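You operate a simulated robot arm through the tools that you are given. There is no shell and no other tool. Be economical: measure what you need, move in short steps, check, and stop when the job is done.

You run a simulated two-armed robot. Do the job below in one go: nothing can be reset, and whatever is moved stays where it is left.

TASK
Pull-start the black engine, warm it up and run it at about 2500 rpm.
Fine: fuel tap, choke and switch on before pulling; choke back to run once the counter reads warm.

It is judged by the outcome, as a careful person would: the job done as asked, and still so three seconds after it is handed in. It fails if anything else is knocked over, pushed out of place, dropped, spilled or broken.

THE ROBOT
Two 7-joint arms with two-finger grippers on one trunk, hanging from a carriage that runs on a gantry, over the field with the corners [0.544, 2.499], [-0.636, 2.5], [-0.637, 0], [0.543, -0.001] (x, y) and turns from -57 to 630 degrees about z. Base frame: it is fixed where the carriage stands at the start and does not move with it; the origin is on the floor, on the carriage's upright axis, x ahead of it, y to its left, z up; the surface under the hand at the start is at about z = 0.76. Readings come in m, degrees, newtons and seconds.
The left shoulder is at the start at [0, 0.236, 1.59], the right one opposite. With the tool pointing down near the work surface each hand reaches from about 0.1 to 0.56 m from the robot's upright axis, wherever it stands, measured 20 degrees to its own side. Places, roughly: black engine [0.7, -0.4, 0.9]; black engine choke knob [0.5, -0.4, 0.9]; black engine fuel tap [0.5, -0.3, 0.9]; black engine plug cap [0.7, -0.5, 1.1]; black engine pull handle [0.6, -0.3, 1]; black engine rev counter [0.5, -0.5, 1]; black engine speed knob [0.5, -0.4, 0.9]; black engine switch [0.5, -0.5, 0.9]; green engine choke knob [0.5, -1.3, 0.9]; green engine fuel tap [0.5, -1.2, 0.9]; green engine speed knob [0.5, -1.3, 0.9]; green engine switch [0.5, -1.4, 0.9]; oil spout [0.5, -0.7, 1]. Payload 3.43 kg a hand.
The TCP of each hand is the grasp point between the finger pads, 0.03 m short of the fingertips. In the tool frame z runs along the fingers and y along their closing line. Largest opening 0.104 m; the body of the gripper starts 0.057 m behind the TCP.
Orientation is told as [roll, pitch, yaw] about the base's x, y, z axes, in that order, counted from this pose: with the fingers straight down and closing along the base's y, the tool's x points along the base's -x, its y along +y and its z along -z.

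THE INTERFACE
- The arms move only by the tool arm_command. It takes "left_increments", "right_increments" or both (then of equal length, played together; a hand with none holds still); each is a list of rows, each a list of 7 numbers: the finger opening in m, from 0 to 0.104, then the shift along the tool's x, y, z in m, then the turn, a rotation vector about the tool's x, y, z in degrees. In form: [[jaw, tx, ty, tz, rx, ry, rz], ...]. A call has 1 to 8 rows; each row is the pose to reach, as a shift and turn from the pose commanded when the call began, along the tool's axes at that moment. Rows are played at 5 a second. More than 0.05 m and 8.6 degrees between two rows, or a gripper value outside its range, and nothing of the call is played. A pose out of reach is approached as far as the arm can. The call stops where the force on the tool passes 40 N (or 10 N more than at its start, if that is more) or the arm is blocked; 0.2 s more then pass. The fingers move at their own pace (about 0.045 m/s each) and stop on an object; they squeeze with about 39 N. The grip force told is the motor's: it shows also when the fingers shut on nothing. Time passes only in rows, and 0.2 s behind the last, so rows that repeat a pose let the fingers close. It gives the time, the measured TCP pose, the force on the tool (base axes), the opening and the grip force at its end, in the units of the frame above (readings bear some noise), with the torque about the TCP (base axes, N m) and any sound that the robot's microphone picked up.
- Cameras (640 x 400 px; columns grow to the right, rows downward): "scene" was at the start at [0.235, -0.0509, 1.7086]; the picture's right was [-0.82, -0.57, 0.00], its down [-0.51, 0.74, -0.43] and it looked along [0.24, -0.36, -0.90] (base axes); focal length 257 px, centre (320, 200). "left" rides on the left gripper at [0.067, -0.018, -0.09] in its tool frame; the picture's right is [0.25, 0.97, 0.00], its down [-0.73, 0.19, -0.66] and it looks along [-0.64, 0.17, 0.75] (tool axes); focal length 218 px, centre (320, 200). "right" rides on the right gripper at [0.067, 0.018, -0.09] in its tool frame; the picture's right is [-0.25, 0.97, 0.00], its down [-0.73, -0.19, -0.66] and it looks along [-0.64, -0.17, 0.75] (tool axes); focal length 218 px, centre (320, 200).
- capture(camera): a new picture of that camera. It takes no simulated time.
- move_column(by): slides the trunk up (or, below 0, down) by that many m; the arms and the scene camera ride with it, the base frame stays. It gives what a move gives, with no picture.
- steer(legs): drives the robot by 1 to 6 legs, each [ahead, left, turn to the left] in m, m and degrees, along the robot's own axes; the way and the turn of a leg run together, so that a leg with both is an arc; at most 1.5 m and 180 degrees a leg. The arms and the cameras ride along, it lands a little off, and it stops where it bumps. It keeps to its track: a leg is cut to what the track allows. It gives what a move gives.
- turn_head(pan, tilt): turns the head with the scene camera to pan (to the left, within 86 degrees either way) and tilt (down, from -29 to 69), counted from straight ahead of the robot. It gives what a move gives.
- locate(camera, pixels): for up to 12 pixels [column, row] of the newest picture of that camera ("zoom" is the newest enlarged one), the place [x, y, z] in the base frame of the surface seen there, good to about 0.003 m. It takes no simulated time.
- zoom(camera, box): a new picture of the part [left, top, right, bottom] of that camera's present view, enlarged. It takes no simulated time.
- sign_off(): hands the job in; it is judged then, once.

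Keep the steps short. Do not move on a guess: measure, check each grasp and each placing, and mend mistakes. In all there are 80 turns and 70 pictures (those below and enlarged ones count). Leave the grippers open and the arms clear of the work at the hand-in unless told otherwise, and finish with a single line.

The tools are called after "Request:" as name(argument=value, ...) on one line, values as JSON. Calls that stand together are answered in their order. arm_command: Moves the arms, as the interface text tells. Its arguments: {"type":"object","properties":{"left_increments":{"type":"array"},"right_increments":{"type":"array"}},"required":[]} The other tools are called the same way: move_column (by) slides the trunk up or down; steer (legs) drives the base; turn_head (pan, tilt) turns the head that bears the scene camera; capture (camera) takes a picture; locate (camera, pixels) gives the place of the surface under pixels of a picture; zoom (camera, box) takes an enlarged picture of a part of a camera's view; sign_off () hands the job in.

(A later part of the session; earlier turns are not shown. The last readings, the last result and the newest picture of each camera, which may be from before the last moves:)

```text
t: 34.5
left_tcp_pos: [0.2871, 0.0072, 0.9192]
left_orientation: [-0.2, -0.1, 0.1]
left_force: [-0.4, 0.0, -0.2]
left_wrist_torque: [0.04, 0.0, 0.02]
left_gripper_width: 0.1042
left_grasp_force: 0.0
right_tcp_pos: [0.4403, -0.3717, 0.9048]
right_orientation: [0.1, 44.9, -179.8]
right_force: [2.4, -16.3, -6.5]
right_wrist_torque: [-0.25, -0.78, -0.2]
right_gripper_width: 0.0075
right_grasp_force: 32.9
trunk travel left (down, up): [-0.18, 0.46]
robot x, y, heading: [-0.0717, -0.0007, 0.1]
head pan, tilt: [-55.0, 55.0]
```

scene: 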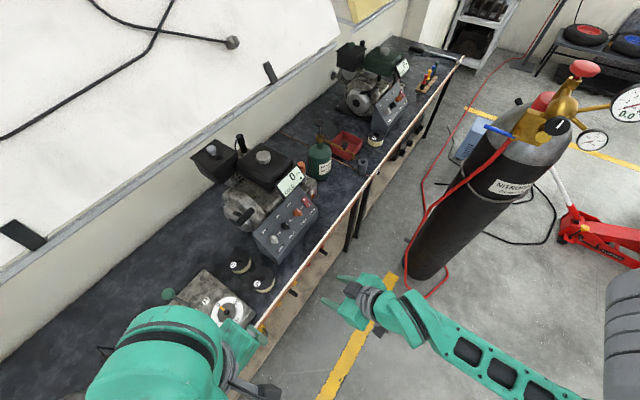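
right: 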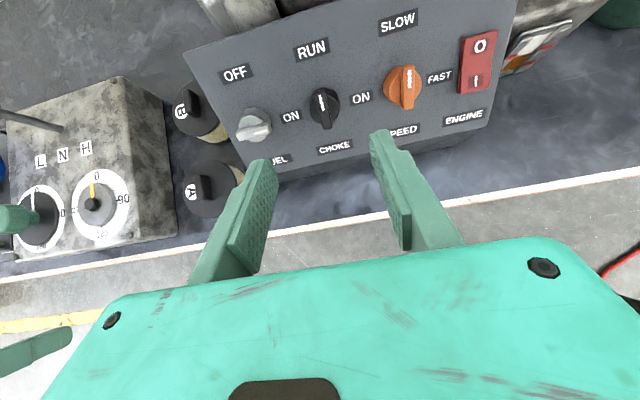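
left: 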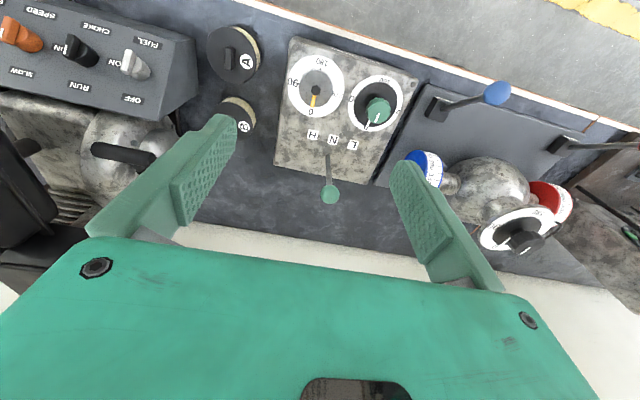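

Gripped (7.5 mm). I relax the side load by 3 mm and turn clockwise.

Request:
arm_command(right_increments=[[0, 0, 0.003, 0, 0, 0, 0], [0, 0, 0.003, 0, 0, 0, 8], [0, 0, 0.003, 0, 0, 0, 16], [0, 0, 0.003, 0, 0, 0, 24], [0, 0, 0.003, 0, 0, 0, 32], [0, 0, 0.003, 0, 0, 0, 40], [0, 0, 0.003, 0, 0, 0, 48]])

```text
t: 36.1
left_tcp_pos: [0.2871, 0.0092, 0.9204]
left_orientation: [-0.1, -0.1, 0.0]
left_force: [0.3, 0.0, -0.3]
left_wrist_torque: [-0.01, 0.0, 0.01]
left_gripper_width: 0.1041
left_grasp_force: 0.1
right_tcp_pos: [0.4413, -0.37, 0.9045]
right_orientation: [-36.7, 28.0, 122.5]
right_force: [-0.8, -6.8, 0.6]
right_wrist_torque: [-0.57, -0.64, -0.57]
right_gripper_width: 0.0087
right_grasp_force: 42.6
trunk travel left (down, up): [-0.18, 0.46]
robot x, y, heading: [-0.0706, 0.0036, 0.0]
head pan, tilt: [-55.0, 55.0]
```

Request:
arm_command(right_increments=[[0, 0, 0, 0, 0, 0, 8], [0, 0, 0, 0, 0, 0, 16], [0, 0, 0, 0, 0, 0, 24], [0, 0, 0, 0, 0, 0, 32], [0, 0, 0, 0, 0, 0, 40], [0, 0, 0, 0, 0, 0, 44]])

Request:
capture(camera="right")

```text
t: 37.5
left_tcp_pos: [0.2883, 0.0094, 0.9184]
left_orientation: [-0.1, -0.1, 0.0]
left_force: [0.8, -0.2, 0.4]
left_wrist_torque: [0.01, 0.01, 0.02]
left_gripper_width: 0.1041
left_grasp_force: 0.2
right_tcp_pos: [0.4408, -0.3706, 0.9045]
right_orientation: [-44.8, -1.5, 88.7]
right_force: [-3.4, -4.8, 7.1]
right_wrist_torque: [-0.77, -0.22, 0.74]
right_gripper_width: 0.0088
right_grasp_force: 42.4
trunk travel left (down, up): [-0.18, 0.46]
robot x, y, heading: [-0.0676, 0.0034, 0.1]
head pan, tilt: [-55.0, 55.0]
```

```text
43 pictures are left
```

right: 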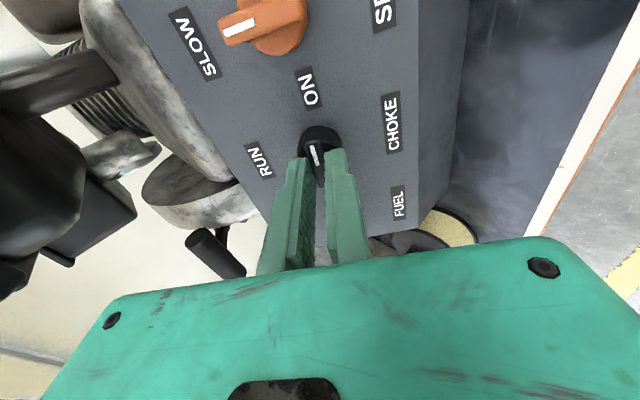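

Choke points to ON. I release, back off and travel over to the engine switch (y −0.50) with the fingers closed.

Request:
arm_command(right_increments=[[0.04, 0, 0, 0, 0, 0, 0], [0.05, 0, 0, 0, 0, 0, 0], [0.05, 0, 0, -0.04, 0, 0, 0], [0.03, 0, 0, -0.06, 0, 0, 0]])

Request:
arm_command(right_increments=[[0.0, 0.04, 0.005, 0, 0, 0, 0], [0.0, 0.08, 0.01, 0, 0, 0, 0], [0.0, 0.11, 0.015, 0, 0, 0, 0], [0.0, 0.13, 0.019, 0, 0, 0, 0]])

Request:
capture(camera="right")

```text
t: 38.5
left_tcp_pos: [0.2878, 0.0102, 0.9188]
left_orientation: [-0.1, -0.1, 0.0]
left_force: [0.0, 0.6, -0.6]
left_wrist_torque: [-0.02, 0.02, 0.0]
left_gripper_width: 0.1041
left_grasp_force: 0.1
right_tcp_pos: [0.3991, -0.3711, 0.9456]
right_orientation: [-44.8, -1.7, 88.7]
right_force: [0.0, 0.3, 0.4]
right_wrist_torque: [-0.02, -0.01, -0.01]
right_gripper_width: 0.0299
right_grasp_force: 0.0
trunk travel left (down, up): [-0.18, 0.46]
robot x, y, heading: [-0.0686, 0.0008, 0.2]
head pan, tilt: [-55.0, 55.0]
```

```text
t: 39.5
left_tcp_pos: [0.288, 0.0085, 0.9194]
left_orientation: [0.0, -0.1, 0.0]
left_force: [1.1, -0.2, -0.1]
left_wrist_torque: [0.03, -0.01, 0.04]
left_gripper_width: 0.104
left_grasp_force: 0.1
right_tcp_pos: [0.3813, -0.4899, 0.9484]
right_orientation: [-43.6, -1.0, 88.3]
right_force: [0.6, -0.8, -0.8]
right_wrist_torque: [0.02, -0.01, -0.05]
right_gripper_width: 0.0
right_grasp_force: 34.8
right hand out of reach, approached as far as the arm can: row 2, 3, 4
trunk travel left (down, up): [-0.18, 0.46]
robot x, y, heading: [-0.0699, -0.0029, 0.1]
head pan, tilt: [-55.0, 55.0]
```

```text
42 pictures are left
```

right: 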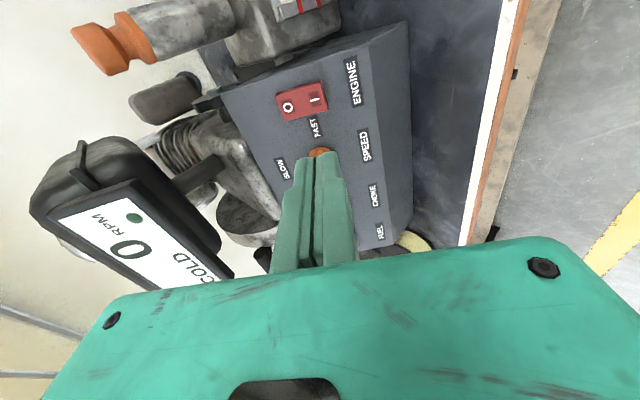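

Slightly out of reach again. Before turning the base I check the right elbow's clearance to the tank.

Request:
turn_head(pan=-75, tilt=50)

Request:
capture(camera="scene")

```text
t: 40.3
left_tcp_pos: [0.2863, 0.0103, 0.92]
left_orientation: [-0.1, -0.1, -0.1]
left_force: [-0.2, 0.8, 0.3]
left_wrist_torque: [0.0, -0.01, 0.0]
left_gripper_width: 0.104
left_grasp_force: 0.1
right_tcp_pos: [0.3811, -0.489, 0.9489]
right_orientation: [-43.6, -1.1, 88.4]
right_force: [-0.1, -0.3, -0.3]
right_wrist_torque: [0.0, 0.0, 0.0]
right_gripper_width: 0.0
right_grasp_force: 34.8
trunk travel left (down, up): [-0.18, 0.46]
robot x, y, heading: [-0.0684, -0.0023, -0.0]
head pan, tilt: [-75.0, 50.0]
```

```text
41 pictures are left
```

scene: 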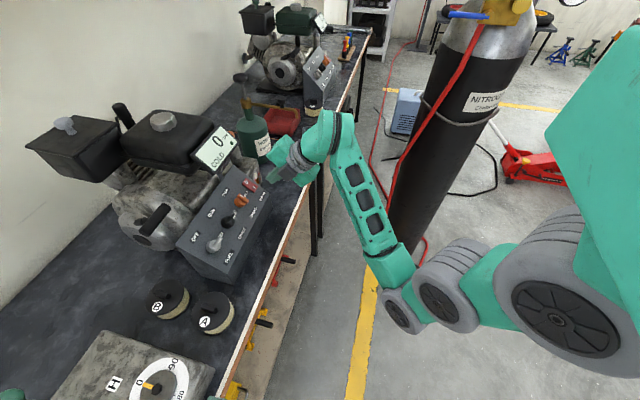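

Request:
locate(camera="scene", pixels=[[400, 310], [395, 265], [350, 160], [320, 130], [430, 220], [470, 60], [450, 290]])

```text
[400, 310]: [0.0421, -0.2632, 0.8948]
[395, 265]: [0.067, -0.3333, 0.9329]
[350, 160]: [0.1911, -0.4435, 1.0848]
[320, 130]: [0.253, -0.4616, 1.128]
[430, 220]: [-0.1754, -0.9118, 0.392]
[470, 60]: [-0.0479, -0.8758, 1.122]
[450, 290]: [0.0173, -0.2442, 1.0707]
```

The elbow is low and well clear of the tank; the wrist bend is the limiting factor. I move the hand back toward y −0.37, retreat, then back the base up and turn it right by 25°.

Request:
arm_command(right_increments=[[0.0, -0.04, 0, -0.02, 0, 0, 0], [0.0, -0.08, 0, -0.04, 0, 0, 0], [0.0, -0.12, 0, -0.05, 0, 0, 0]])

Request:
steer(legs=[[-0.1, 0, 0], [0, 0, -25]])

```text
t: 41.1
left_tcp_pos: [0.2861, 0.0116, 0.9184]
left_orientation: [0.0, -0.1, 0.0]
left_force: [0.1, 0.6, -0.3]
left_wrist_torque: [-0.03, 0.01, 0.02]
left_gripper_width: 0.1039
left_grasp_force: 0.1
right_tcp_pos: [0.3487, -0.3677, 0.9857]
right_orientation: [-44.8, -1.8, 88.9]
right_force: [0.0, -0.1, -0.4]
right_wrist_torque: [0.0, -0.04, 0.0]
right_gripper_width: 0.0002
right_grasp_force: 34.3
trunk travel left (down, up): [-0.18, 0.46]
robot x, y, heading: [-0.0726, -0.0005, 0.2]
head pan, tilt: [-75.0, 50.0]
```

```text
t: 43.5
left_tcp_pos: [0.1576, -0.1403, 0.9195]
left_orientation: [-0.2, -0.1, -24.8]
left_force: [0.5, 0.2, 0.2]
left_wrist_torque: [0.04, -0.03, -0.02]
left_gripper_width: 0.1039
left_grasp_force: 0.1
right_tcp_pos: [0.0549, -0.5118, 0.987]
right_orientation: [-45.0, -1.6, 64.0]
right_force: [0.6, 0.7, -0.1]
right_wrist_torque: [0.01, -0.02, 0.06]
right_gripper_width: 0.0
right_grasp_force: 34.4
trunk travel left (down, up): [-0.18, 0.46]
robot x, y, heading: [-0.17, 0.0019, -24.7]
head pan, tilt: [-75.0, 50.0]
```

Now to the pre-press point (0.361, −0.50, 0.957) with the hand squared to the panel again.

Request:
arm_command(right_increments=[[0, -0.021, -0.024, 0.03, 0, -2.6, -2.6], [0, -0.042, -0.048, 0.06, 0, -5.3, -5.3], [0, -0.063, -0.072, 0.09, 0, -7.9, -7.9], [0, -0.084, -0.096, 0.121, 0, -10.5, -10.5], [0, -0.104, -0.121, 0.151, 0, -13.1, -13.1], [0, -0.125, -0.145, 0.182, 0, -15.8, -15.8], [0, -0.145, -0.169, 0.212, 0, -18.4, -18.4]])

Request:
capture(camera="right")

```text
t: 45.1
left_tcp_pos: [0.1603, -0.1416, 0.9202]
left_orientation: [0.0, -0.2, -24.8]
left_force: [0.6, 0.3, -0.1]
left_wrist_torque: [0.02, 0.04, 0.02]
left_gripper_width: 0.1041
left_grasp_force: 0.1
right_tcp_pos: [0.3502, -0.4734, 0.9852]
right_orientation: [-43.8, -0.4, 88.8]
right_force: [0.5, 0.3, 0.0]
right_wrist_torque: [0.02, 0.03, -0.02]
right_gripper_width: 0.0001
right_grasp_force: 35.1
right hand out of reach, approached as far as the arm can: row 6, 7
trunk travel left (down, up): [-0.18, 0.46]
robot x, y, heading: [-0.1702, -0.0019, -24.6]
head pan, tilt: [-75.0, 50.0]
```

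```text
40 pictures are left
```

right: 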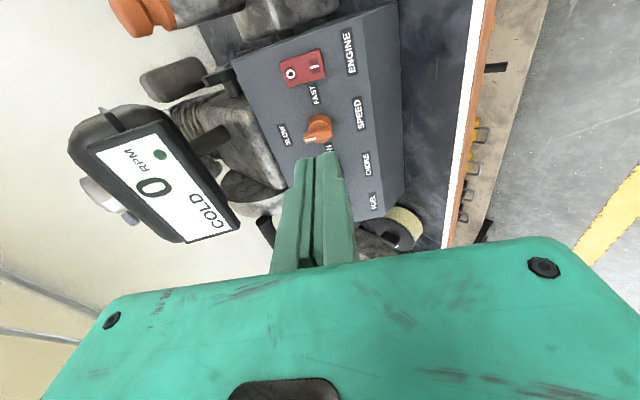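

I try a different wrist roll (pressing doesn't depend on it) while going to the same point.

Request:
arm_command(right_increments=[[0, 0, 0, 0, 0, 0, -8], [0, 0, 0, 0, 0, 0, -16], [0, 0, 0, 0, 0, 0, -24], [0, 0, 0, 0, 0, 0, -32], [0, 0, 0, 0, 0, 0, -40], [0, 0.014, 0.006, 0.014, 0, 0, -40], [0, 0.027, 0.012, 0.0276, 0, 0, -40]])

```text
t: 46.7
left_tcp_pos: [0.1586, -0.1414, 0.9196]
left_orientation: [-0.1, -0.1, -24.8]
left_force: [0.1, 0.0, -0.9]
left_wrist_torque: [0.03, 0.01, -0.03]
left_gripper_width: 0.1041
left_grasp_force: 0.0
right_tcp_pos: [0.3484, -0.4731, 0.98]
right_orientation: [-36.3, 26.2, 120.0]
right_force: [-0.2, 0.5, 0.3]
right_wrist_torque: [0.02, 0.0, 0.02]
right_gripper_width: 0.0
right_grasp_force: 34.6
right hand out of reach, approached as far as the arm can: row 1, 2, 3, 4, 5, 6, 7
trunk travel left (down, up): [-0.18, 0.46]
robot x, y, heading: [-0.1696, -0.0009, -24.8]
head pan, tilt: [-75.0, 50.0]
```

It's reach distance: beyond about 0.66 m from the robot's axis the arm stops. I'll retract both hands and move the base nearer (to x ≈ 0.05, same heading).

Request:
arm_command(right_increments=[[0, -0.015, 0.018, -0.032, 0, 0, 0], [0, -0.031, 0.037, -0.065, 0, 0, 0], [0, -0.046, 0.055, -0.098, 0, 0, 0], [0, -0.062, 0.074, -0.13, 0, 0, 0], [0, -0.077, 0.092, -0.1626, 0, 0, 0]], left_increments=[[0.104, 0.016, 0, -0.012, 0, 0, 0], [0.104, 0.032, 0, -0.024, 0, 0, 0], [0.104, 0.048, 0, -0.036, 0, 0, 0], [0.104, 0.064, 0, -0.048, 0, 0, 0], [0.104, 0.08, 0, -0.06, 0, 0, 0]])

Request:
steer(legs=[[0.2, 0.093, 0]])

```text
t: 47.9
left_tcp_pos: [0.0924, -0.1142, 0.9081]
left_orientation: [-0.4, -0.4, -24.7]
left_force: [-0.3, 0.1, 1.4]
left_wrist_torque: [-0.01, -0.05, 0.02]
left_gripper_width: 0.104
left_grasp_force: 0.1
left hand out of reach, approached as far as the arm can: row 1, 2, 3, 4, 5
right_tcp_pos: [0.1428, -0.472, 1.0071]
right_orientation: [-38.8, 26.0, 120.1]
right_force: [-1.7, -0.2, 0.0]
right_wrist_torque: [-0.01, -0.04, -0.01]
right_gripper_width: 0.0
right_grasp_force: 34.6
right hand out of reach, approached as far as the arm can: row 1, 2
trunk travel left (down, up): [-0.18, 0.46]
robot x, y, heading: [-0.1694, 0.0033, -24.5]
head pan, tilt: [-75.0, 50.0]
```

```text
t: 49.6
left_tcp_pos: [0.3158, -0.116, 0.9099]
left_orientation: [-0.4, -0.7, -24.8]
left_force: [0.3, 0.4, -1.1]
left_wrist_torque: [0.01, 0.02, 0.01]
left_gripper_width: 0.1038
left_grasp_force: 0.0
right_tcp_pos: [0.3672, -0.4745, 1.0082]
right_orientation: [-38.8, 26.1, 120.0]
right_force: [0.1, 0.6, -0.1]
right_wrist_torque: [0.02, 0.04, 0.02]
right_gripper_width: 0.0001
right_grasp_force: 34.6
trunk travel left (down, up): [-0.18, 0.46]
robot x, y, heading: [0.0517, 0.0018, -25.0]
head pan, tilt: [-75.0, 50.0]
```

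Request:
arm_command(right_increments=[[0, -0.003, 0.024, 0.016, 0, 0, 0], [0, -0.0064, 0.0472, 0.0318, 0, 0, 0]])

Request:
capture(camera="right")

```text
t: 50.2
left_tcp_pos: [0.315, -0.1156, 0.908]
left_orientation: [-0.4, -0.4, -24.8]
left_force: [-0.6, -0.1, -0.3]
left_wrist_torque: [0.0, -0.01, -0.04]
left_gripper_width: 0.1039
left_grasp_force: 0.0
right_tcp_pos: [0.359, -0.49, 0.9765]
right_orientation: [-37.5, 25.8, 120.3]
right_force: [0.2, 0.1, -0.2]
right_wrist_torque: [0.0, 0.04, -0.02]
right_gripper_width: 0.0
right_grasp_force: 34.7
right hand out of reach, approached as far as the arm can: row 1, 2
trunk travel left (down, up): [-0.18, 0.46]
robot x, y, heading: [0.0463, -0.0001, -24.8]
head pan, tilt: [-75.0, 50.0]
```

```text
39 pictures are left
```

right: 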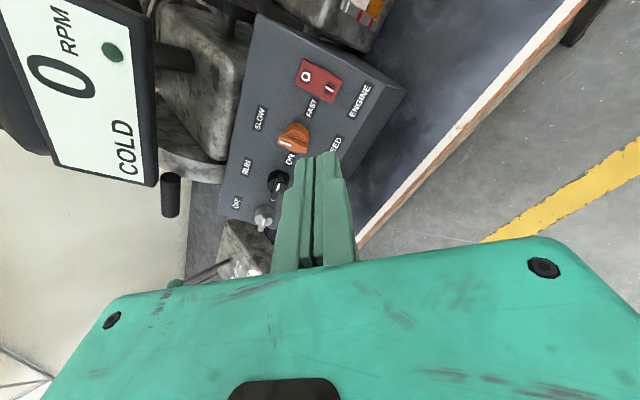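

The wrist can't point straight ahead when the hand is far to the side. For pressing, an oblique approach is fine, so I'll move the base back a bit and yaw the hand about −20°.

Request:
steer(legs=[[-0.109, -0.051, 0]])

Request:
arm_command(right_increments=[[0, 0.01, -0.016, 0.03, -2.3, 2.7, 3.5], [0, 0.02, -0.033, 0.06, -4.6, 5.4, 7], [0, 0.03, -0.05, 0.09, -6.8, 8.1, 10.6], [0, 0.0398, -0.066, 0.12, -9.1, 10.8, 14.1]])

Request:
capture(camera="right")

```text
t: 51.5
left_tcp_pos: [0.1949, -0.1168, 0.9093]
left_orientation: [-0.3, -0.5, -24.8]
left_force: [0.0, 1.2, -0.4]
left_wrist_torque: [0.0, -0.04, 0.02]
left_gripper_width: 0.1042
left_grasp_force: 0.1
right_tcp_pos: [0.2396, -0.4911, 0.9743]
right_orientation: [-37.3, 25.7, 120.3]
right_force: [-0.6, 0.0, 0.3]
right_wrist_torque: [0.01, -0.03, -0.02]
right_gripper_width: 0.0001
right_grasp_force: 34.7
trunk travel left (down, up): [-0.18, 0.46]
robot x, y, heading: [-0.0685, -0.0016, -24.6]
head pan, tilt: [-75.0, 50.0]
```

```text
t: 52.5
left_tcp_pos: [0.1948, -0.1158, 0.9078]
left_orientation: [-0.4, -0.6, -24.7]
left_force: [0.2, 0.4, 0.6]
left_wrist_torque: [0.02, -0.01, 0.02]
left_gripper_width: 0.104
left_grasp_force: 0.0
right_tcp_pos: [0.3798, -0.4783, 0.9425]
right_orientation: [-36.9, 25.8, 100.6]
right_force: [-0.1, 0.6, 1.7]
right_wrist_torque: [-0.01, 0.03, -0.01]
right_gripper_width: 0.0002
right_grasp_force: 34.8
trunk travel left (down, up): [-0.18, 0.46]
robot x, y, heading: [-0.0705, 0.004, -24.8]
head pan, tilt: [-75.0, 50.0]
```

```text
38 pictures are left
```

right: 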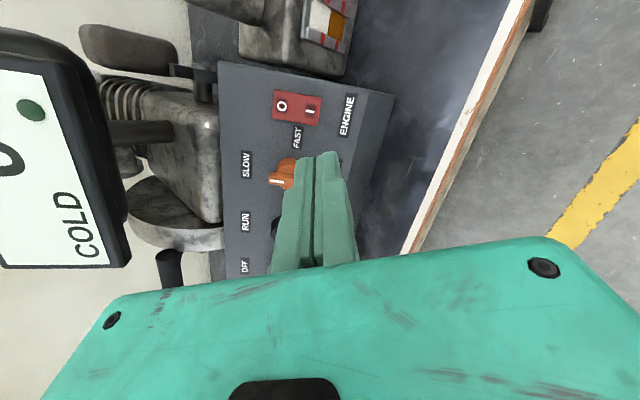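

Reached. I locate the "I" mark at (311,111).

Request:
locate(camera="right", pixels=[[312, 112], [311, 105], [283, 105], [317, 100], [316, 122], [298, 108], [345, 160], [320, 155]])

```text
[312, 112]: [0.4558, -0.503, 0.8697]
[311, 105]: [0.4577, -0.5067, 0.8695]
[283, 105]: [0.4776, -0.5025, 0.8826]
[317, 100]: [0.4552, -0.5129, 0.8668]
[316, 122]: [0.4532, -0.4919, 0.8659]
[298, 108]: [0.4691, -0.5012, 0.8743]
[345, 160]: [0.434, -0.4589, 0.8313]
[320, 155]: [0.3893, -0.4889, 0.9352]
```

I press the "I" half with the closed fingertips.

Request:
arm_command(right_increments=[[0, 0.0005, -0.002, 0.035, 0, 0, 0], [0, 0.0015, -0.0047, 0.07, 0, 0, 0], [0, 0.0015, -0.0047, 0.078, 0, 0, 0], [0, 0.0015, -0.0047, 0.083, 0, 0, 0], [0, 0.0015, -0.0047, 0.088, 0, 0, 0]])

Request:
capture(camera="right")

```text
t: 53.7
left_tcp_pos: [0.1947, -0.1154, 0.9099]
left_orientation: [-0.4, -0.4, -24.7]
left_force: [-1.5, -0.4, 0.1]
left_wrist_torque: [-0.02, 0.0, 0.0]
left_gripper_width: 0.1039
left_grasp_force: 0.0
right_tcp_pos: [0.4419, -0.4987, 0.882]
right_orientation: [-36.9, 25.7, 100.7]
right_force: [-0.2, -0.2, 0.1]
right_wrist_torque: [-0.02, -0.01, 0.01]
right_gripper_width: 0.0
right_grasp_force: 34.5
trunk travel left (down, up): [-0.18, 0.46]
robot x, y, heading: [-0.0705, 0.001, -24.8]
head pan, tilt: [-75.0, 50.0]
```

```text
37 pictures are left
```

right: 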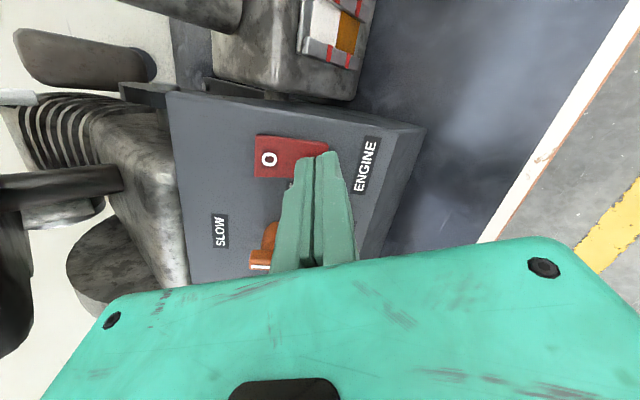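

No force yet; I push a few millimetres further.

Request:
arm_command(right_increments=[[0, 0, 0, 0.003, 0, 0, 0], [0, 0, 0, 0.006, 0, 0, 0], [0, 0, 0, 0.009, 0, 0, 0]])

Request:
zoom(camera="right", box=[220, 100, 400, 220])

```text
t: 54.4
left_tcp_pos: [0.1905, -0.1145, 0.9074]
left_orientation: [-0.4, -0.4, -24.7]
left_force: [0.0, 0.3, -0.6]
left_wrist_torque: [0.05, 0.01, -0.01]
left_gripper_width: 0.104
left_grasp_force: 0.0
right_tcp_pos: [0.4405, -0.4984, 0.8819]
right_orientation: [-37.4, 25.9, 100.6]
right_force: [-19.4, 7.3, 7.0]
right_wrist_torque: [0.18, 0.11, 0.29]
right_gripper_width: 0.0001
right_grasp_force: 34.6
trunk travel left (down, up): [-0.18, 0.46]
robot x, y, heading: [-0.071, 0.0012, -24.7]
head pan, tilt: [-75.0, 50.0]
stopped in row 3 (right hand): the force on the tool passed its limit at 44 N (the readings are from after the stop); the commanded pose is now the measured one
```

```text
3.33 times, centred on (310, 160) of right
```

zoom: 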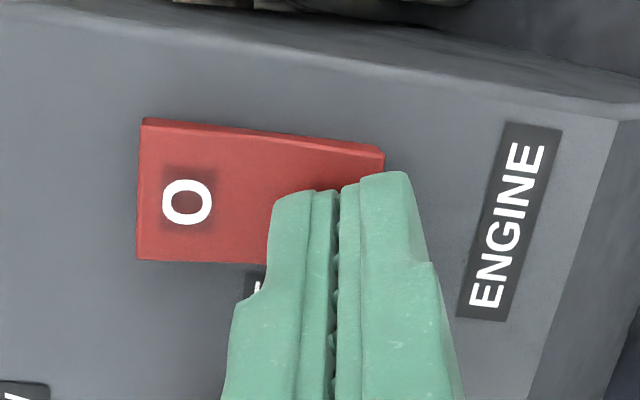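

The press hit a stop at 44 N. I back off and check the rocker.

Request:
arm_command(right_increments=[[0, 0, 0, -0.03, 0, 0, 0], [0, 0, 0, -0.07, 0, 0, 0], [0, 0, 0, -0.1, 0, 0, 0]])

Request:
zoom(camera="right", box=[210, 60, 400, 190])

Request:
locate(camera="zoom", pixels=[[320, 200], [340, 200]])

```text
t: 55.2
left_tcp_pos: [0.1952, -0.116, 0.9086]
left_orientation: [-0.4, -0.5, -24.9]
left_force: [-0.4, -0.5, -0.4]
left_wrist_torque: [0.05, -0.01, 0.0]
left_gripper_width: 0.1039
left_grasp_force: 0.0
right_tcp_pos: [0.3789, -0.4771, 0.9545]
right_orientation: [-37.3, 26.0, 100.4]
right_force: [-0.2, -0.4, 0.1]
right_wrist_torque: [0.02, 0.02, 0.03]
right_gripper_width: 0.0002
right_grasp_force: 34.6
trunk travel left (down, up): [-0.18, 0.46]
robot x, y, heading: [-0.0709, 0.0018, -24.9]
head pan, tilt: [-75.0, 50.0]
```

```text
3.08 times, centred on (305, 125) of right
```

zoom: 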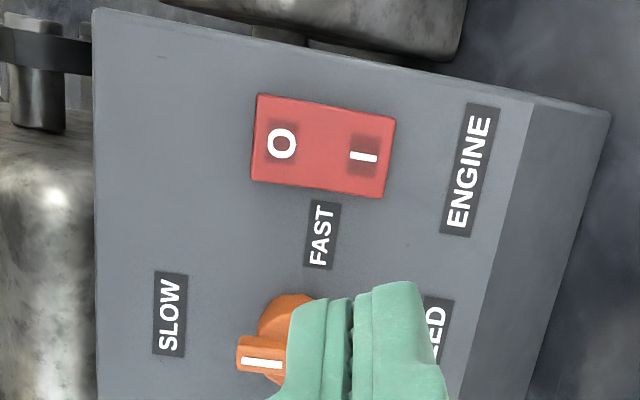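

```text
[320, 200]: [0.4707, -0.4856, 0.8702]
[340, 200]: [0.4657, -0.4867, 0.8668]
```

Request:
locate(camera="zoom", pixels=[[265, 145], [283, 140], [300, 145], [320, 148], [345, 152], [365, 157], [380, 160], [410, 150], [240, 140]])

Request:
zoom(camera="right", box=[270, 70, 340, 135])

```text
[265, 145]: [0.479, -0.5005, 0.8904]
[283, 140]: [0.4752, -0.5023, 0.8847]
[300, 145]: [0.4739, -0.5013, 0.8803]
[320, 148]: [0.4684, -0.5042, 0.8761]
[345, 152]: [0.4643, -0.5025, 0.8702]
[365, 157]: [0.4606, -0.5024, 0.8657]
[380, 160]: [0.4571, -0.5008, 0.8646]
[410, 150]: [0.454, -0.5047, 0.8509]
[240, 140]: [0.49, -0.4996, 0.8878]
```

```text
6.15 times, centred on (305, 102) of right
```

zoom: 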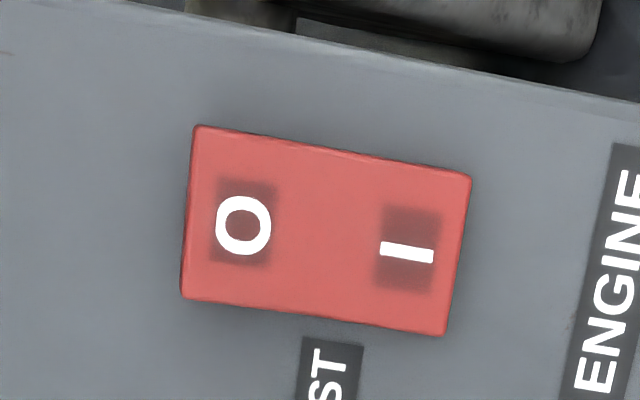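

O now stands proud and I is pressed: the switch is on. Next I study the pull handle with the scene camera.

Request:
turn_head(pan=-20, tilt=35)

Request:
capture(camera="scene")

```text
t: 56.5
left_tcp_pos: [0.194, -0.1154, 0.9085]
left_orientation: [-0.4, -0.5, -24.8]
left_force: [0.4, 0.7, -0.2]
left_wrist_torque: [0.05, 0.01, -0.01]
left_gripper_width: 0.1036
left_grasp_force: 0.1
right_tcp_pos: [0.3776, -0.4775, 0.9542]
right_orientation: [-37.4, 26.0, 100.5]
right_force: [0.2, 0.4, -0.2]
right_wrist_torque: [0.03, 0.02, -0.03]
right_gripper_width: 0.0
right_grasp_force: 34.5
trunk travel left (down, up): [-0.18, 0.46]
robot x, y, heading: [-0.0705, 0.0007, -24.6]
head pan, tilt: [-20.0, 35.0]
```

```text
33 pictures are left
```

scene: 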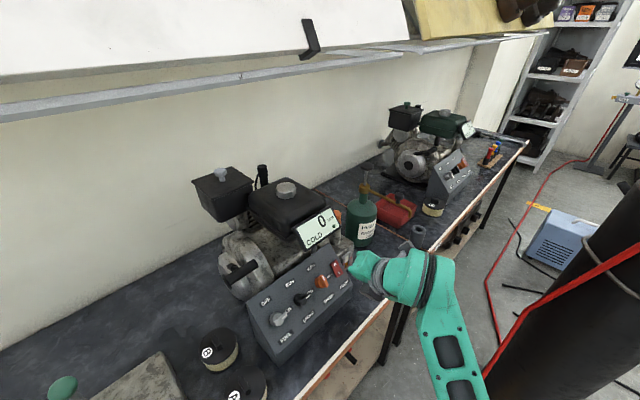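

Request:
zoom(camera="scene", box=[180, 150, 380, 340])

Request:
locate(camera="zoom", pixels=[[140, 268], [185, 298], [240, 272], [155, 292], [210, 288], [165, 335], [150, 255], [200, 300], [170, 370], [280, 370], [200, 260], [262, 60]])

```text
2.11 times, centred on (280, 245) of scene
```

zoom: 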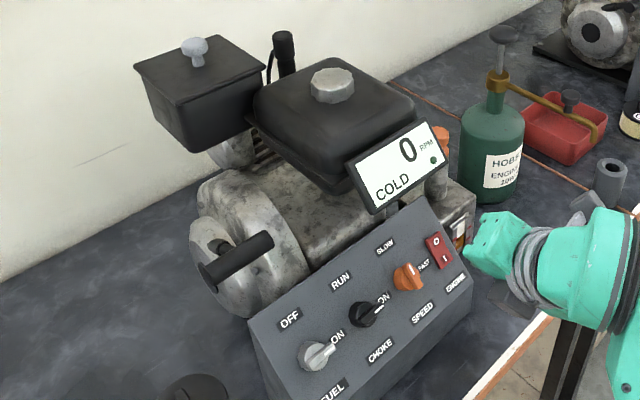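

```text
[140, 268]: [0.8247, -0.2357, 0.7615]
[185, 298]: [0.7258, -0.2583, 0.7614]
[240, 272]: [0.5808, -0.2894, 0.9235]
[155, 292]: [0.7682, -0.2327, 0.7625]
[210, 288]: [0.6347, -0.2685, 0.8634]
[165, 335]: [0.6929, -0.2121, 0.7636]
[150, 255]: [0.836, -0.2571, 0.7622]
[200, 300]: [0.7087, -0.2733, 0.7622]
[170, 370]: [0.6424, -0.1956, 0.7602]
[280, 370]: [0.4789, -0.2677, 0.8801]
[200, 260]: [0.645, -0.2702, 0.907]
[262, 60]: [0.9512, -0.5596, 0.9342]
```

Request:
locate(camera="zoom", pixels=[[208, 274], [225, 262], [245, 250], [265, 240], [220, 244], [210, 250], [195, 240], [215, 220], [225, 300], [245, 300], [205, 230], [250, 225]])

Request:
zoom(camera="scene", box=[210, 215, 290, 280])

```text
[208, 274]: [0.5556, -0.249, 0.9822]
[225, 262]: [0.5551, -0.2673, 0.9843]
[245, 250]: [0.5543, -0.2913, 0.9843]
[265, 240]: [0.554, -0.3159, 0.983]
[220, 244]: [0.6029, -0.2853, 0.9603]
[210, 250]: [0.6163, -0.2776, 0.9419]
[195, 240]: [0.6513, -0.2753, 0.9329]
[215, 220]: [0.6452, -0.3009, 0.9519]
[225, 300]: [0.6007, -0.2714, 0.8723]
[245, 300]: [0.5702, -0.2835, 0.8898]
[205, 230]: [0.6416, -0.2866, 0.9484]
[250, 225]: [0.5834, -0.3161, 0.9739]
```

```text
6.15 times, centred on (250, 248) of scene
```

zoom: 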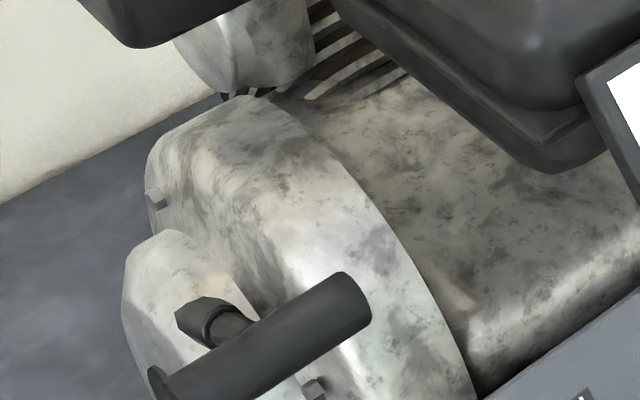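

The handle is a bar along y (y −0.318…−0.245, x≈0.565, z≈0.975); its rope stub runs back (+x, slightly down), so the pull goes toward the robot and a little up. I retract the hand, turn the base back to heading 0.

Request:
arm_command(right_increments=[[0, -0.015, 0.024, -0.038, 0, 0, 0], [0, -0.03, 0.048, -0.076, 0, 0, 0], [0.03, -0.045, 0.072, -0.113, 0, 0, 0], [0.06, -0.061, 0.0964, -0.151, 0, 0, 0]])

Request:
steer(legs=[[0, 0, 24.7]])

```text
t: 57.5
left_tcp_pos: [0.1922, -0.1148, 0.9091]
left_orientation: [-0.4, -0.4, -24.8]
left_force: [-0.9, 1.2, -0.5]
left_wrist_torque: [0.0, 0.0, 0.02]
left_gripper_width: 0.104
left_grasp_force: 0.0
right_tcp_pos: [0.1976, -0.4269, 0.9829]
right_orientation: [-37.4, 26.1, 100.6]
right_force: [-0.9, 0.0, -0.1]
right_wrist_torque: [-0.02, 0.03, 0.0]
right_gripper_width: 0.0506
right_grasp_force: 0.2
trunk travel left (down, up): [-0.18, 0.46]
robot x, y, heading: [-0.0712, -0.0012, -24.5]
head pan, tilt: [-20.0, 35.0]
```

```text
t: 59.1
left_tcp_pos: [0.2185, 0.0052, 0.9096]
left_orientation: [-0.4, -0.4, -0.2]
left_force: [-0.6, -1.1, 0.4]
left_wrist_torque: [-0.05, 0.0, 0.01]
left_gripper_width: 0.1041
left_grasp_force: 0.0
right_tcp_pos: [0.3523, -0.2753, 0.9844]
right_orientation: [-37.6, 26.0, 125.1]
right_force: [-0.4, 1.2, 0.1]
right_wrist_torque: [0.02, 0.01, -0.03]
right_gripper_width: 0.06
right_grasp_force: 0.0
trunk travel left (down, up): [-0.18, 0.46]
robot x, y, heading: [-0.0694, 0.0016, -0.3]
head pan, tilt: [-20.0, 35.0]
```

I roll the wrist so the jaws close across the bar, and rise a little.

Request:
arm_command(right_increments=[[0.06, 0.005, -0.005, -0.007, 0, 0, 8.5], [0.06, 0.01, -0.01, -0.014, 0, 0, 17], [0.06, 0.016, -0.014, -0.022, 0, 0, 25.5], [0.06, 0.021, -0.019, -0.029, 0, 0, 34], [0.06, 0.026, -0.0234, -0.036, 0, 0, 42.5]])

Request:
steer(legs=[[0.05, 0, 0]])

Request:
capture(camera="right")

```text
t: 60.3
left_tcp_pos: [0.219, 0.0053, 0.9089]
left_orientation: [-0.4, -0.5, -0.2]
left_force: [0.1, 0.1, 0.9]
left_wrist_torque: [-0.05, -0.01, 0.02]
left_gripper_width: 0.1038
left_grasp_force: 0.1
right_tcp_pos: [0.3523, -0.2801, 1.0334]
right_orientation: [-44.4, -2.7, 92.7]
right_force: [-0.4, -0.3, 0.7]
right_wrist_torque: [-0.02, -0.02, -0.02]
right_gripper_width: 0.0599
right_grasp_force: 0.0
trunk travel left (down, up): [-0.18, 0.46]
robot x, y, heading: [-0.0705, -0.0017, -0.3]
head pan, tilt: [-20.0, 35.0]
```

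```text
t: 61.2
left_tcp_pos: [0.2695, 0.005, 0.91]
left_orientation: [-0.4, -0.7, -0.1]
left_force: [0.0, -0.2, 0.0]
left_wrist_torque: [0.01, 0.08, 0.04]
left_gripper_width: 0.1038
left_grasp_force: 0.0
right_tcp_pos: [0.4025, -0.2798, 1.0335]
right_orientation: [-44.5, -2.6, 92.6]
right_force: [0.8, 0.4, -0.4]
right_wrist_torque: [0.0, 0.04, 0.01]
right_gripper_width: 0.0599
right_grasp_force: 0.0
trunk travel left (down, up): [-0.18, 0.46]
robot x, y, heading: [-0.0177, -0.0011, -0.3]
head pan, tilt: [-20.0, 35.0]
```

```text
30 pictures are left
```

right: 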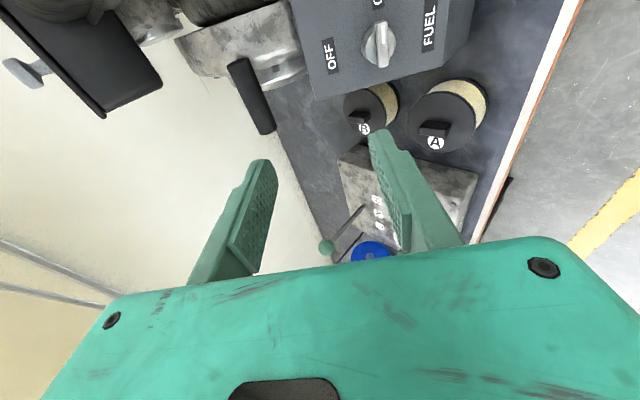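

Request:
locate(camera="right", pixels=[[240, 65], [252, 95], [266, 126], [237, 98], [267, 84], [279, 80], [270, 60], [215, 60]])

Request:
zoom(camera="right", box=[180, 20, 320, 140])

```text
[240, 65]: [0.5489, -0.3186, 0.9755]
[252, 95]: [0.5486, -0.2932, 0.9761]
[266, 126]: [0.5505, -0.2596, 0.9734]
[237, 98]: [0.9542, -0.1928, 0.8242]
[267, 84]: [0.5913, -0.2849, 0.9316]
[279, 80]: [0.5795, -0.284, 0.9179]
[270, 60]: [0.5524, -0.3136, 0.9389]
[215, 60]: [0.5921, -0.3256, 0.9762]
```

```text
3.33 times, centred on (250, 80) of right
```

zoom: 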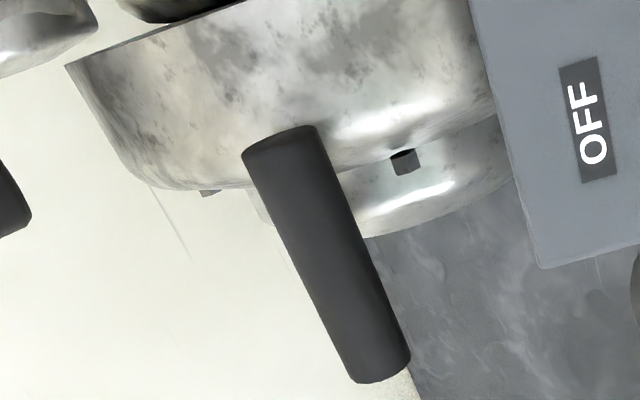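

I move to the pre-grasp in front of the bar (centre ≈ 0.562, −0.283, 0.973).

Request:
arm_command(right_increments=[[0.055, 0.001, -0.0353, 0.0346, 0, 1.8, 0], [0.05, 0.0034, -0.0707, 0.0692, 0, 3.7, 0], [0.05, 0.0034, -0.0707, 0.0692, 0, 3.7, 0]])

Request:
capture(camera="right")

```text
t: 62.0
left_tcp_pos: [0.2674, 0.0037, 0.9079]
left_orientation: [-0.5, -0.6, -0.2]
left_force: [-0.7, -1.0, 0.1]
left_wrist_torque: [0.0, -0.01, 0.0]
left_gripper_width: 0.104
left_grasp_force: 0.0
right_tcp_pos: [0.4991, -0.2798, 1.0335]
right_orientation: [-44.4, 0.0, 90.0]
right_force: [-0.1, -0.3, -0.6]
right_wrist_torque: [0.01, -0.01, -0.02]
right_gripper_width: 0.05
right_grasp_force: 0.1
trunk travel left (down, up): [-0.18, 0.46]
robot x, y, heading: [-0.0227, 0.0003, -0.3]
head pan, tilt: [-20.0, 35.0]
```

```text
28 pictures are left
```

right: 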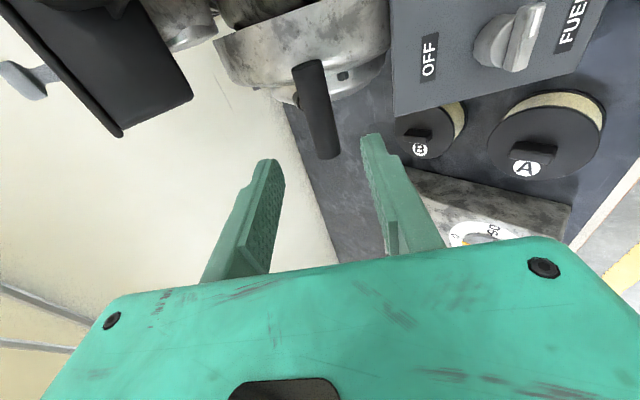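

The bar at (320,110) lies between the jaws. I advance 8 cm and close.

Request:
arm_command(right_increments=[[0.05, 0, 0, 0.04, 0, 0, 0], [0.05, 0, 0, 0.07, 0, 0, 0], [0.05, 0, 0, 0.083, 0, 0, 0], [0.05, 0, 0, 0.083, 0, 0, 0]])

Request:
capture(camera="right")

```text
t: 63.0
left_tcp_pos: [0.2676, 0.0046, 0.9087]
left_orientation: [-0.3, -0.4, -0.1]
left_force: [1.1, -0.5, -0.6]
left_wrist_torque: [0.01, -0.01, -0.02]
left_gripper_width: 0.1041
left_grasp_force: 0.0
right_tcp_pos: [0.5584, -0.2797, 0.9737]
right_orientation: [-44.4, 0.0, 90.0]
right_force: [-0.7, -0.3, 0.2]
right_wrist_torque: [-0.01, 0.0, 0.01]
right_gripper_width: 0.0498
right_grasp_force: 0.0
trunk travel left (down, up): [-0.18, 0.46]
robot x, y, heading: [-0.0234, 0.0041, -0.3]
head pan, tilt: [-20.0, 35.0]
```

```text
27 pictures are left
```

right: 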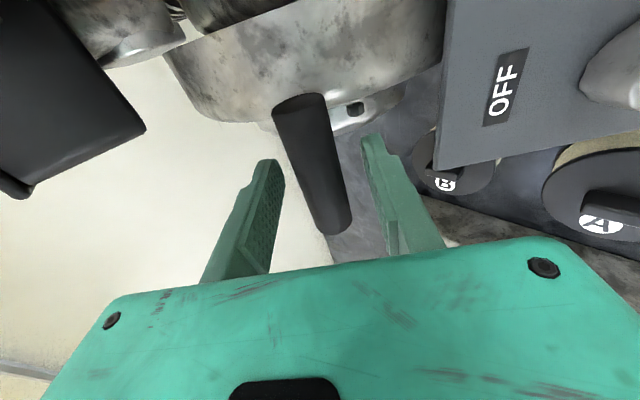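

The bar sits between the pads. I close.

Request:
arm_command(right_increments=[[0.0, 0, 0, 0.002, 0, 0, 0], [0.0, 0, 0, 0.002, 0, 0, 0], [0.0, 0, 0, 0.002, 0, 0, 0], [0.0, 0, 0, 0.002, 0, 0, 0]])

```text
t: 64.0
left_tcp_pos: [0.2686, 0.0051, 0.9086]
left_orientation: [-0.5, -0.5, -0.2]
left_force: [0.2, -0.1, 0.1]
left_wrist_torque: [0.01, 0.02, 0.01]
left_gripper_width: 0.1041
left_grasp_force: 0.0
right_tcp_pos: [0.5596, -0.2799, 0.9726]
right_orientation: [-44.4, 0.0, 90.1]
right_force: [-0.3, -0.2, -1.9]
right_wrist_torque: [-0.23, -1.26, 0.2]
right_gripper_width: 0.0251
right_grasp_force: 45.3
trunk travel left (down, up): [-0.18, 0.46]
robot x, y, heading: [-0.0215, 0.0025, -0.1]
head pan, tilt: [-20.0, 35.0]
```

Gripped (25 mm, 45 N). I pull briskly along the rope line, toward the robot and slightly up.

Request:
arm_command(right_increments=[[0.0, 0, 0.022, -0.043, 0, 0, 0], [0.0, 0, 0.045, -0.086, 0, 0, 0], [0.0, 0, 0.068, -0.129, 0, 0, 0], [0.0, 0, 0.091, -0.172, 0, 0, 0], [0.0, 0, 0.114, -0.215, 0, 0, 0], [0.0, 0, 0.137, -0.258, 0, 0, 0]])

Request:
capture(camera="scene")

```text
t: 64.7
left_tcp_pos: [0.27, 0.0052, 0.9094]
left_orientation: [-0.5, -0.5, -0.1]
left_force: [-1.8, -0.2, -0.7]
left_wrist_torque: [0.02, -0.04, 0.02]
left_gripper_width: 0.1041
left_grasp_force: 0.1
right_tcp_pos: [0.4654, -0.2797, 1.0215]
right_orientation: [-46.7, 0.6, 90.4]
right_force: [12.7, 4.1, 18.4]
right_wrist_torque: [-0.35, -1.56, -0.27]
right_gripper_width: 0.0242
right_grasp_force: 45.3
trunk travel left (down, up): [-0.18, 0.46]
robot x, y, heading: [-0.0194, -0.0023, -0.2]
head pan, tilt: [-20.0, 35.0]
stopped in row 3 (right hand): the force on the tool passed its limit at 46 N (the readings are from after the stop); the commanded pose is now the measured one
```

```text
26 pictures are left
```

scene: 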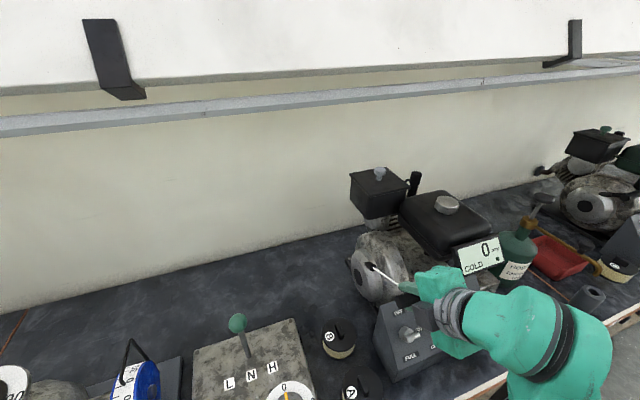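

The counter force shows the rope's line is steeper, about 30° up. I let the handle back in along that line first.

Request:
arm_command(right_increments=[[0.0, 0, -0.008, 0.034, 0, 0, 0], [0.0, 0, -0.017, 0.068, 0, 0, 0], [0.0, 0, -0.027, 0.099, 0, 0, 0]])

```text
t: 65.5
left_tcp_pos: [0.2733, 0.0049, 0.9104]
left_orientation: [-0.5, -0.8, -0.1]
left_force: [-0.8, -0.3, 0.5]
left_wrist_torque: [0.02, 0.03, 0.02]
left_gripper_width: 0.104
left_grasp_force: 0.0
right_tcp_pos: [0.5593, -0.2793, 0.9715]
right_orientation: [-46.5, 0.5, 90.3]
right_force: [16.7, 1.4, 24.5]
right_wrist_torque: [0.04, -1.57, 0.48]
right_gripper_width: 0.0239
right_grasp_force: 45.4
trunk travel left (down, up): [-0.18, 0.46]
robot x, y, heading: [-0.0218, -0.0, -0.1]
head pan, tilt: [-20.0, 35.0]
```

Now a brisk pull at about 31° up, with a small unloading offset.

Request:
arm_command(right_increments=[[0.0, 0, -0.003, 0.0, 0, 0, 0], [0.0, 0, 0.008, -0.0485, 0, 0, 0], [0.0, 0, 0.0185, -0.097, 0, 0, 0], [0.0, 0, 0.029, -0.1455, 0, 0, 0], [0.0, 0, 0.04, -0.194, 0, 0, 0], [0.0, 0, 0.0505, -0.2425, 0, 0, 0], [0.0, 0, 0.061, -0.291, 0, 0, 0]])

Request:
capture(camera="scene")

```text
t: 66.8
left_tcp_pos: [0.2685, 0.0064, 0.9094]
left_orientation: [-0.4, -0.5, 0.0]
left_force: [-1.4, -0.7, 0.1]
left_wrist_torque: [0.02, -0.05, 0.04]
left_gripper_width: 0.1041
left_grasp_force: 0.0
right_tcp_pos: [0.3702, -0.281, 1.0774]
right_orientation: [-44.8, 0.1, 90.3]
right_force: [8.8, 2.8, -2.9]
right_wrist_torque: [0.42, 0.32, -0.39]
right_gripper_width: 0.0214
right_grasp_force: 44.8
trunk travel left (down, up): [-0.18, 0.46]
robot x, y, heading: [-0.0193, -0.0013, -0.3]
head pan, tilt: [-20.0, 35.0]
stopped in row 6 (right hand): the force on the tool passed its limit at 54 N (the readings are from after the stop); the commanded pose is now the measured one
```

```text
25 pictures are left
```

scene: 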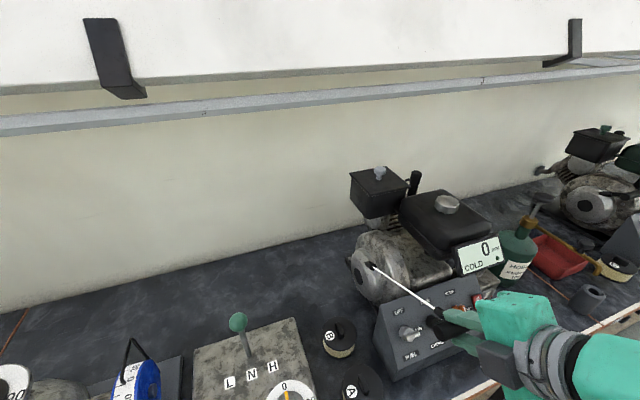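

No start yet (0 rpm); the line at ~29° fits well. I check whether there is more rope by pulling slowly a bit further.

Request:
arm_command(right_increments=[[0.0, 0, 0.0045, -0.0195, 0, 0, 0], [0.0, 0, 0.009, -0.039, 0, 0, 0]])

```text
t: 67.2
left_tcp_pos: [0.2723, 0.0068, 0.9106]
left_orientation: [-0.4, -0.7, 0.0]
left_force: [0.3, 0.2, 1.2]
left_wrist_torque: [0.0, 0.0, 0.02]
left_gripper_width: 0.1039
left_grasp_force: 0.1
right_tcp_pos: [0.3694, -0.2785, 1.0777]
right_orientation: [-44.1, 0.2, 90.4]
right_force: [23.7, 2.5, -1.9]
right_wrist_torque: [-0.15, -0.25, -0.66]
right_gripper_width: 0.0213
right_grasp_force: 44.9
trunk travel left (down, up): [-0.18, 0.46]
robot x, y, heading: [-0.0218, 0.0005, 0.3]
head pan, tilt: [-20.0, 35.0]
stopped in row 1 (right hand): the force on the tool passed its limit at 48 N (the readings are from after the stop); the commanded pose is now the measured one
```

That's the rope's end (~0.22 m travel). I return the handle smoothly and look at panel and counter for a second attempt.

Request:
arm_command(right_increments=[[0.0, 0, -0.0127, 0.0415, 0, 0, 0], [0.0, 0, -0.0253, 0.083, 0, 0, 0], [0.0, 0, -0.038, 0.1245, 0, 0, 0], [0.0, 0, -0.0506, 0.166, 0, 0, 0], [0.0, 0, -0.0625, 0.205, 0, 0, 0]])

Request:
capture(camera="right")

Request:
zoom(camera="scene", box=[340, 160, 540, 380])

```text
t: 68.6
left_tcp_pos: [0.2656, 0.006, 0.9083]
left_orientation: [-0.4, -0.4, -0.1]
left_force: [-0.2, -0.3, -0.1]
left_wrist_torque: [0.01, 0.0, -0.04]
left_gripper_width: 0.1038
left_grasp_force: 0.1
right_tcp_pos: [0.5493, -0.279, 0.9805]
right_orientation: [-44.9, 0.2, 90.5]
right_force: [-12.1, -0.2, 6.0]
right_wrist_torque: [0.21, 0.18, -0.22]
right_gripper_width: 0.0214
right_grasp_force: 44.8
trunk travel left (down, up): [-0.18, 0.46]
robot x, y, heading: [-0.0234, 0.0008, -0.1]
head pan, tilt: [-20.0, 35.0]
stopped in row 5 (right hand): the force on the tool passed its limit at 46 N (the readings are from after the stop); the commanded pose is now the measured one
```

```text
24 pictures are left
```

right: 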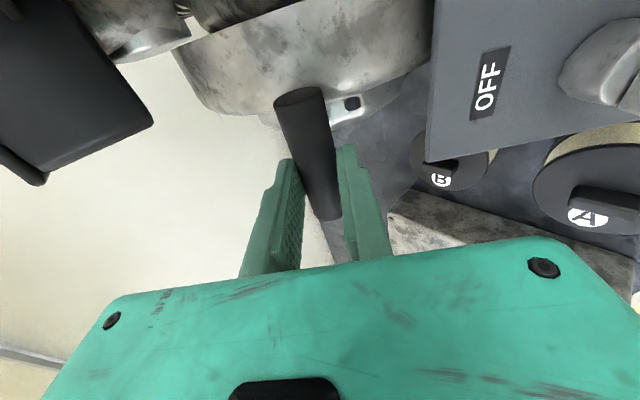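

```text
1.82 times, centred on (440, 270) of scene
```

zoom: 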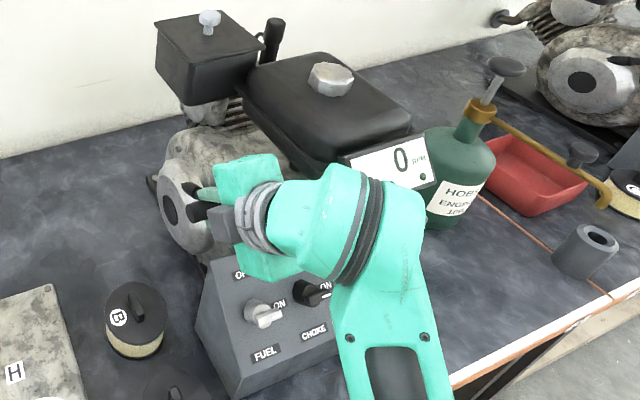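

The hand had slipped 12 mm along the bar's far side, so I open, seat deeper on the bar and close again.

Request:
arm_command(right_increments=[[0.05, 0, 0, 0, 0, 0, 0], [0.05, 0, 0, 0, 0, 0, 0], [0.05, 0, -0.0025, 0.017, 0, 0, 0], [0.05, 0, -0.0025, 0.017, 0, 0, 0], [0.0, 0, -0.0025, 0.017, 0, 0, 0], [0.0, 0, -0.0025, 0.017, 0, 0, 0], [0.0, 0, -0.0025, 0.017, 0, 0, 0]])

```text
t: 70.2
left_tcp_pos: [0.2678, 0.0064, 0.9083]
left_orientation: [-0.4, -0.5, -0.1]
left_force: [0.4, -0.3, 0.0]
left_wrist_torque: [0.01, 0.01, 0.0]
left_gripper_width: 0.104
left_grasp_force: 0.0
right_tcp_pos: [0.5637, -0.2796, 0.9679]
right_orientation: [-44.8, 0.2, 90.3]
right_force: [-1.8, -0.4, -5.5]
right_wrist_torque: [-0.01, -1.23, 0.15]
right_gripper_width: 0.0274
right_grasp_force: 42.9
trunk travel left (down, up): [-0.18, 0.46]
robot x, y, heading: [-0.0205, -0.0021, -0.2]
head pan, tilt: [-20.0, 35.0]
```

Well seated (27 mm). I try a faster pull (0.08 m rows); if that's not allowed, nothing is played.

Request:
arm_command(right_increments=[[0.0, 0, 0.0222, -0.0769, 0, 0, 0], [0.0, 0, 0.0444, -0.1538, 0, 0, 0], [0.0, 0, 0.06, -0.2076, 0, 0, 0]])

```text
refused: row 1 steps farther than a row can; nothing moved
```

Refused as expected. I pull at the full allowed speed.

Request:
arm_command(right_increments=[[0.0, 0, 0.0138, -0.0479, 0, 0, 0], [0.0, 0, 0.0276, -0.0958, 0, 0, 0], [0.0, 0, 0.0414, -0.1437, 0, 0, 0], [0.0, 0, 0.0552, -0.1916, 0, 0, 0], [0.0, 0, 0.069, -0.2395, 0, 0, 0]])

Request:
zoom(camera="scene", box=[320, 140, 560, 390])

```text
t: 71.4
left_tcp_pos: [0.2704, 0.0069, 0.9101]
left_orientation: [-0.4, -0.5, 0.0]
left_force: [-0.7, -0.3, -0.4]
left_wrist_torque: [-0.01, -0.02, 0.01]
left_gripper_width: 0.104
left_grasp_force: 0.0
right_tcp_pos: [0.3675, -0.2798, 1.0791]
right_orientation: [-44.4, 0.1, 90.5]
right_force: [21.5, 3.2, -1.0]
right_wrist_torque: [0.12, -0.21, -0.5]
right_gripper_width: 0.0217
right_grasp_force: 45.0
trunk travel left (down, up): [-0.18, 0.46]
robot x, y, heading: [-0.0227, 0.001, 0.3]
head pan, tilt: [-20.0, 35.0]
stopped in row 5 (right hand): the force on the tool passed its limit at 112 N (the readings are from after the stop); the commanded pose is now the measured one
```

```text
1.60 times, centred on (440, 265) of scene
```

zoom: 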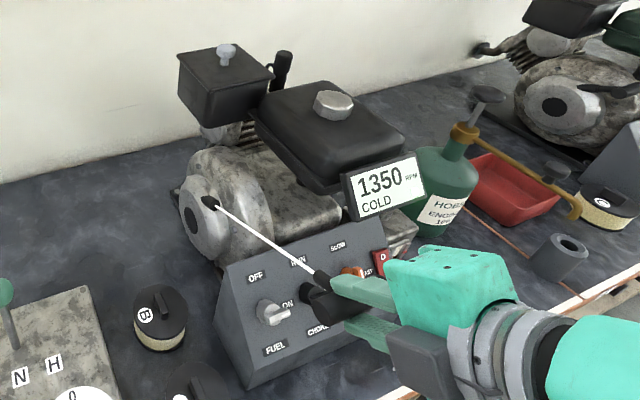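

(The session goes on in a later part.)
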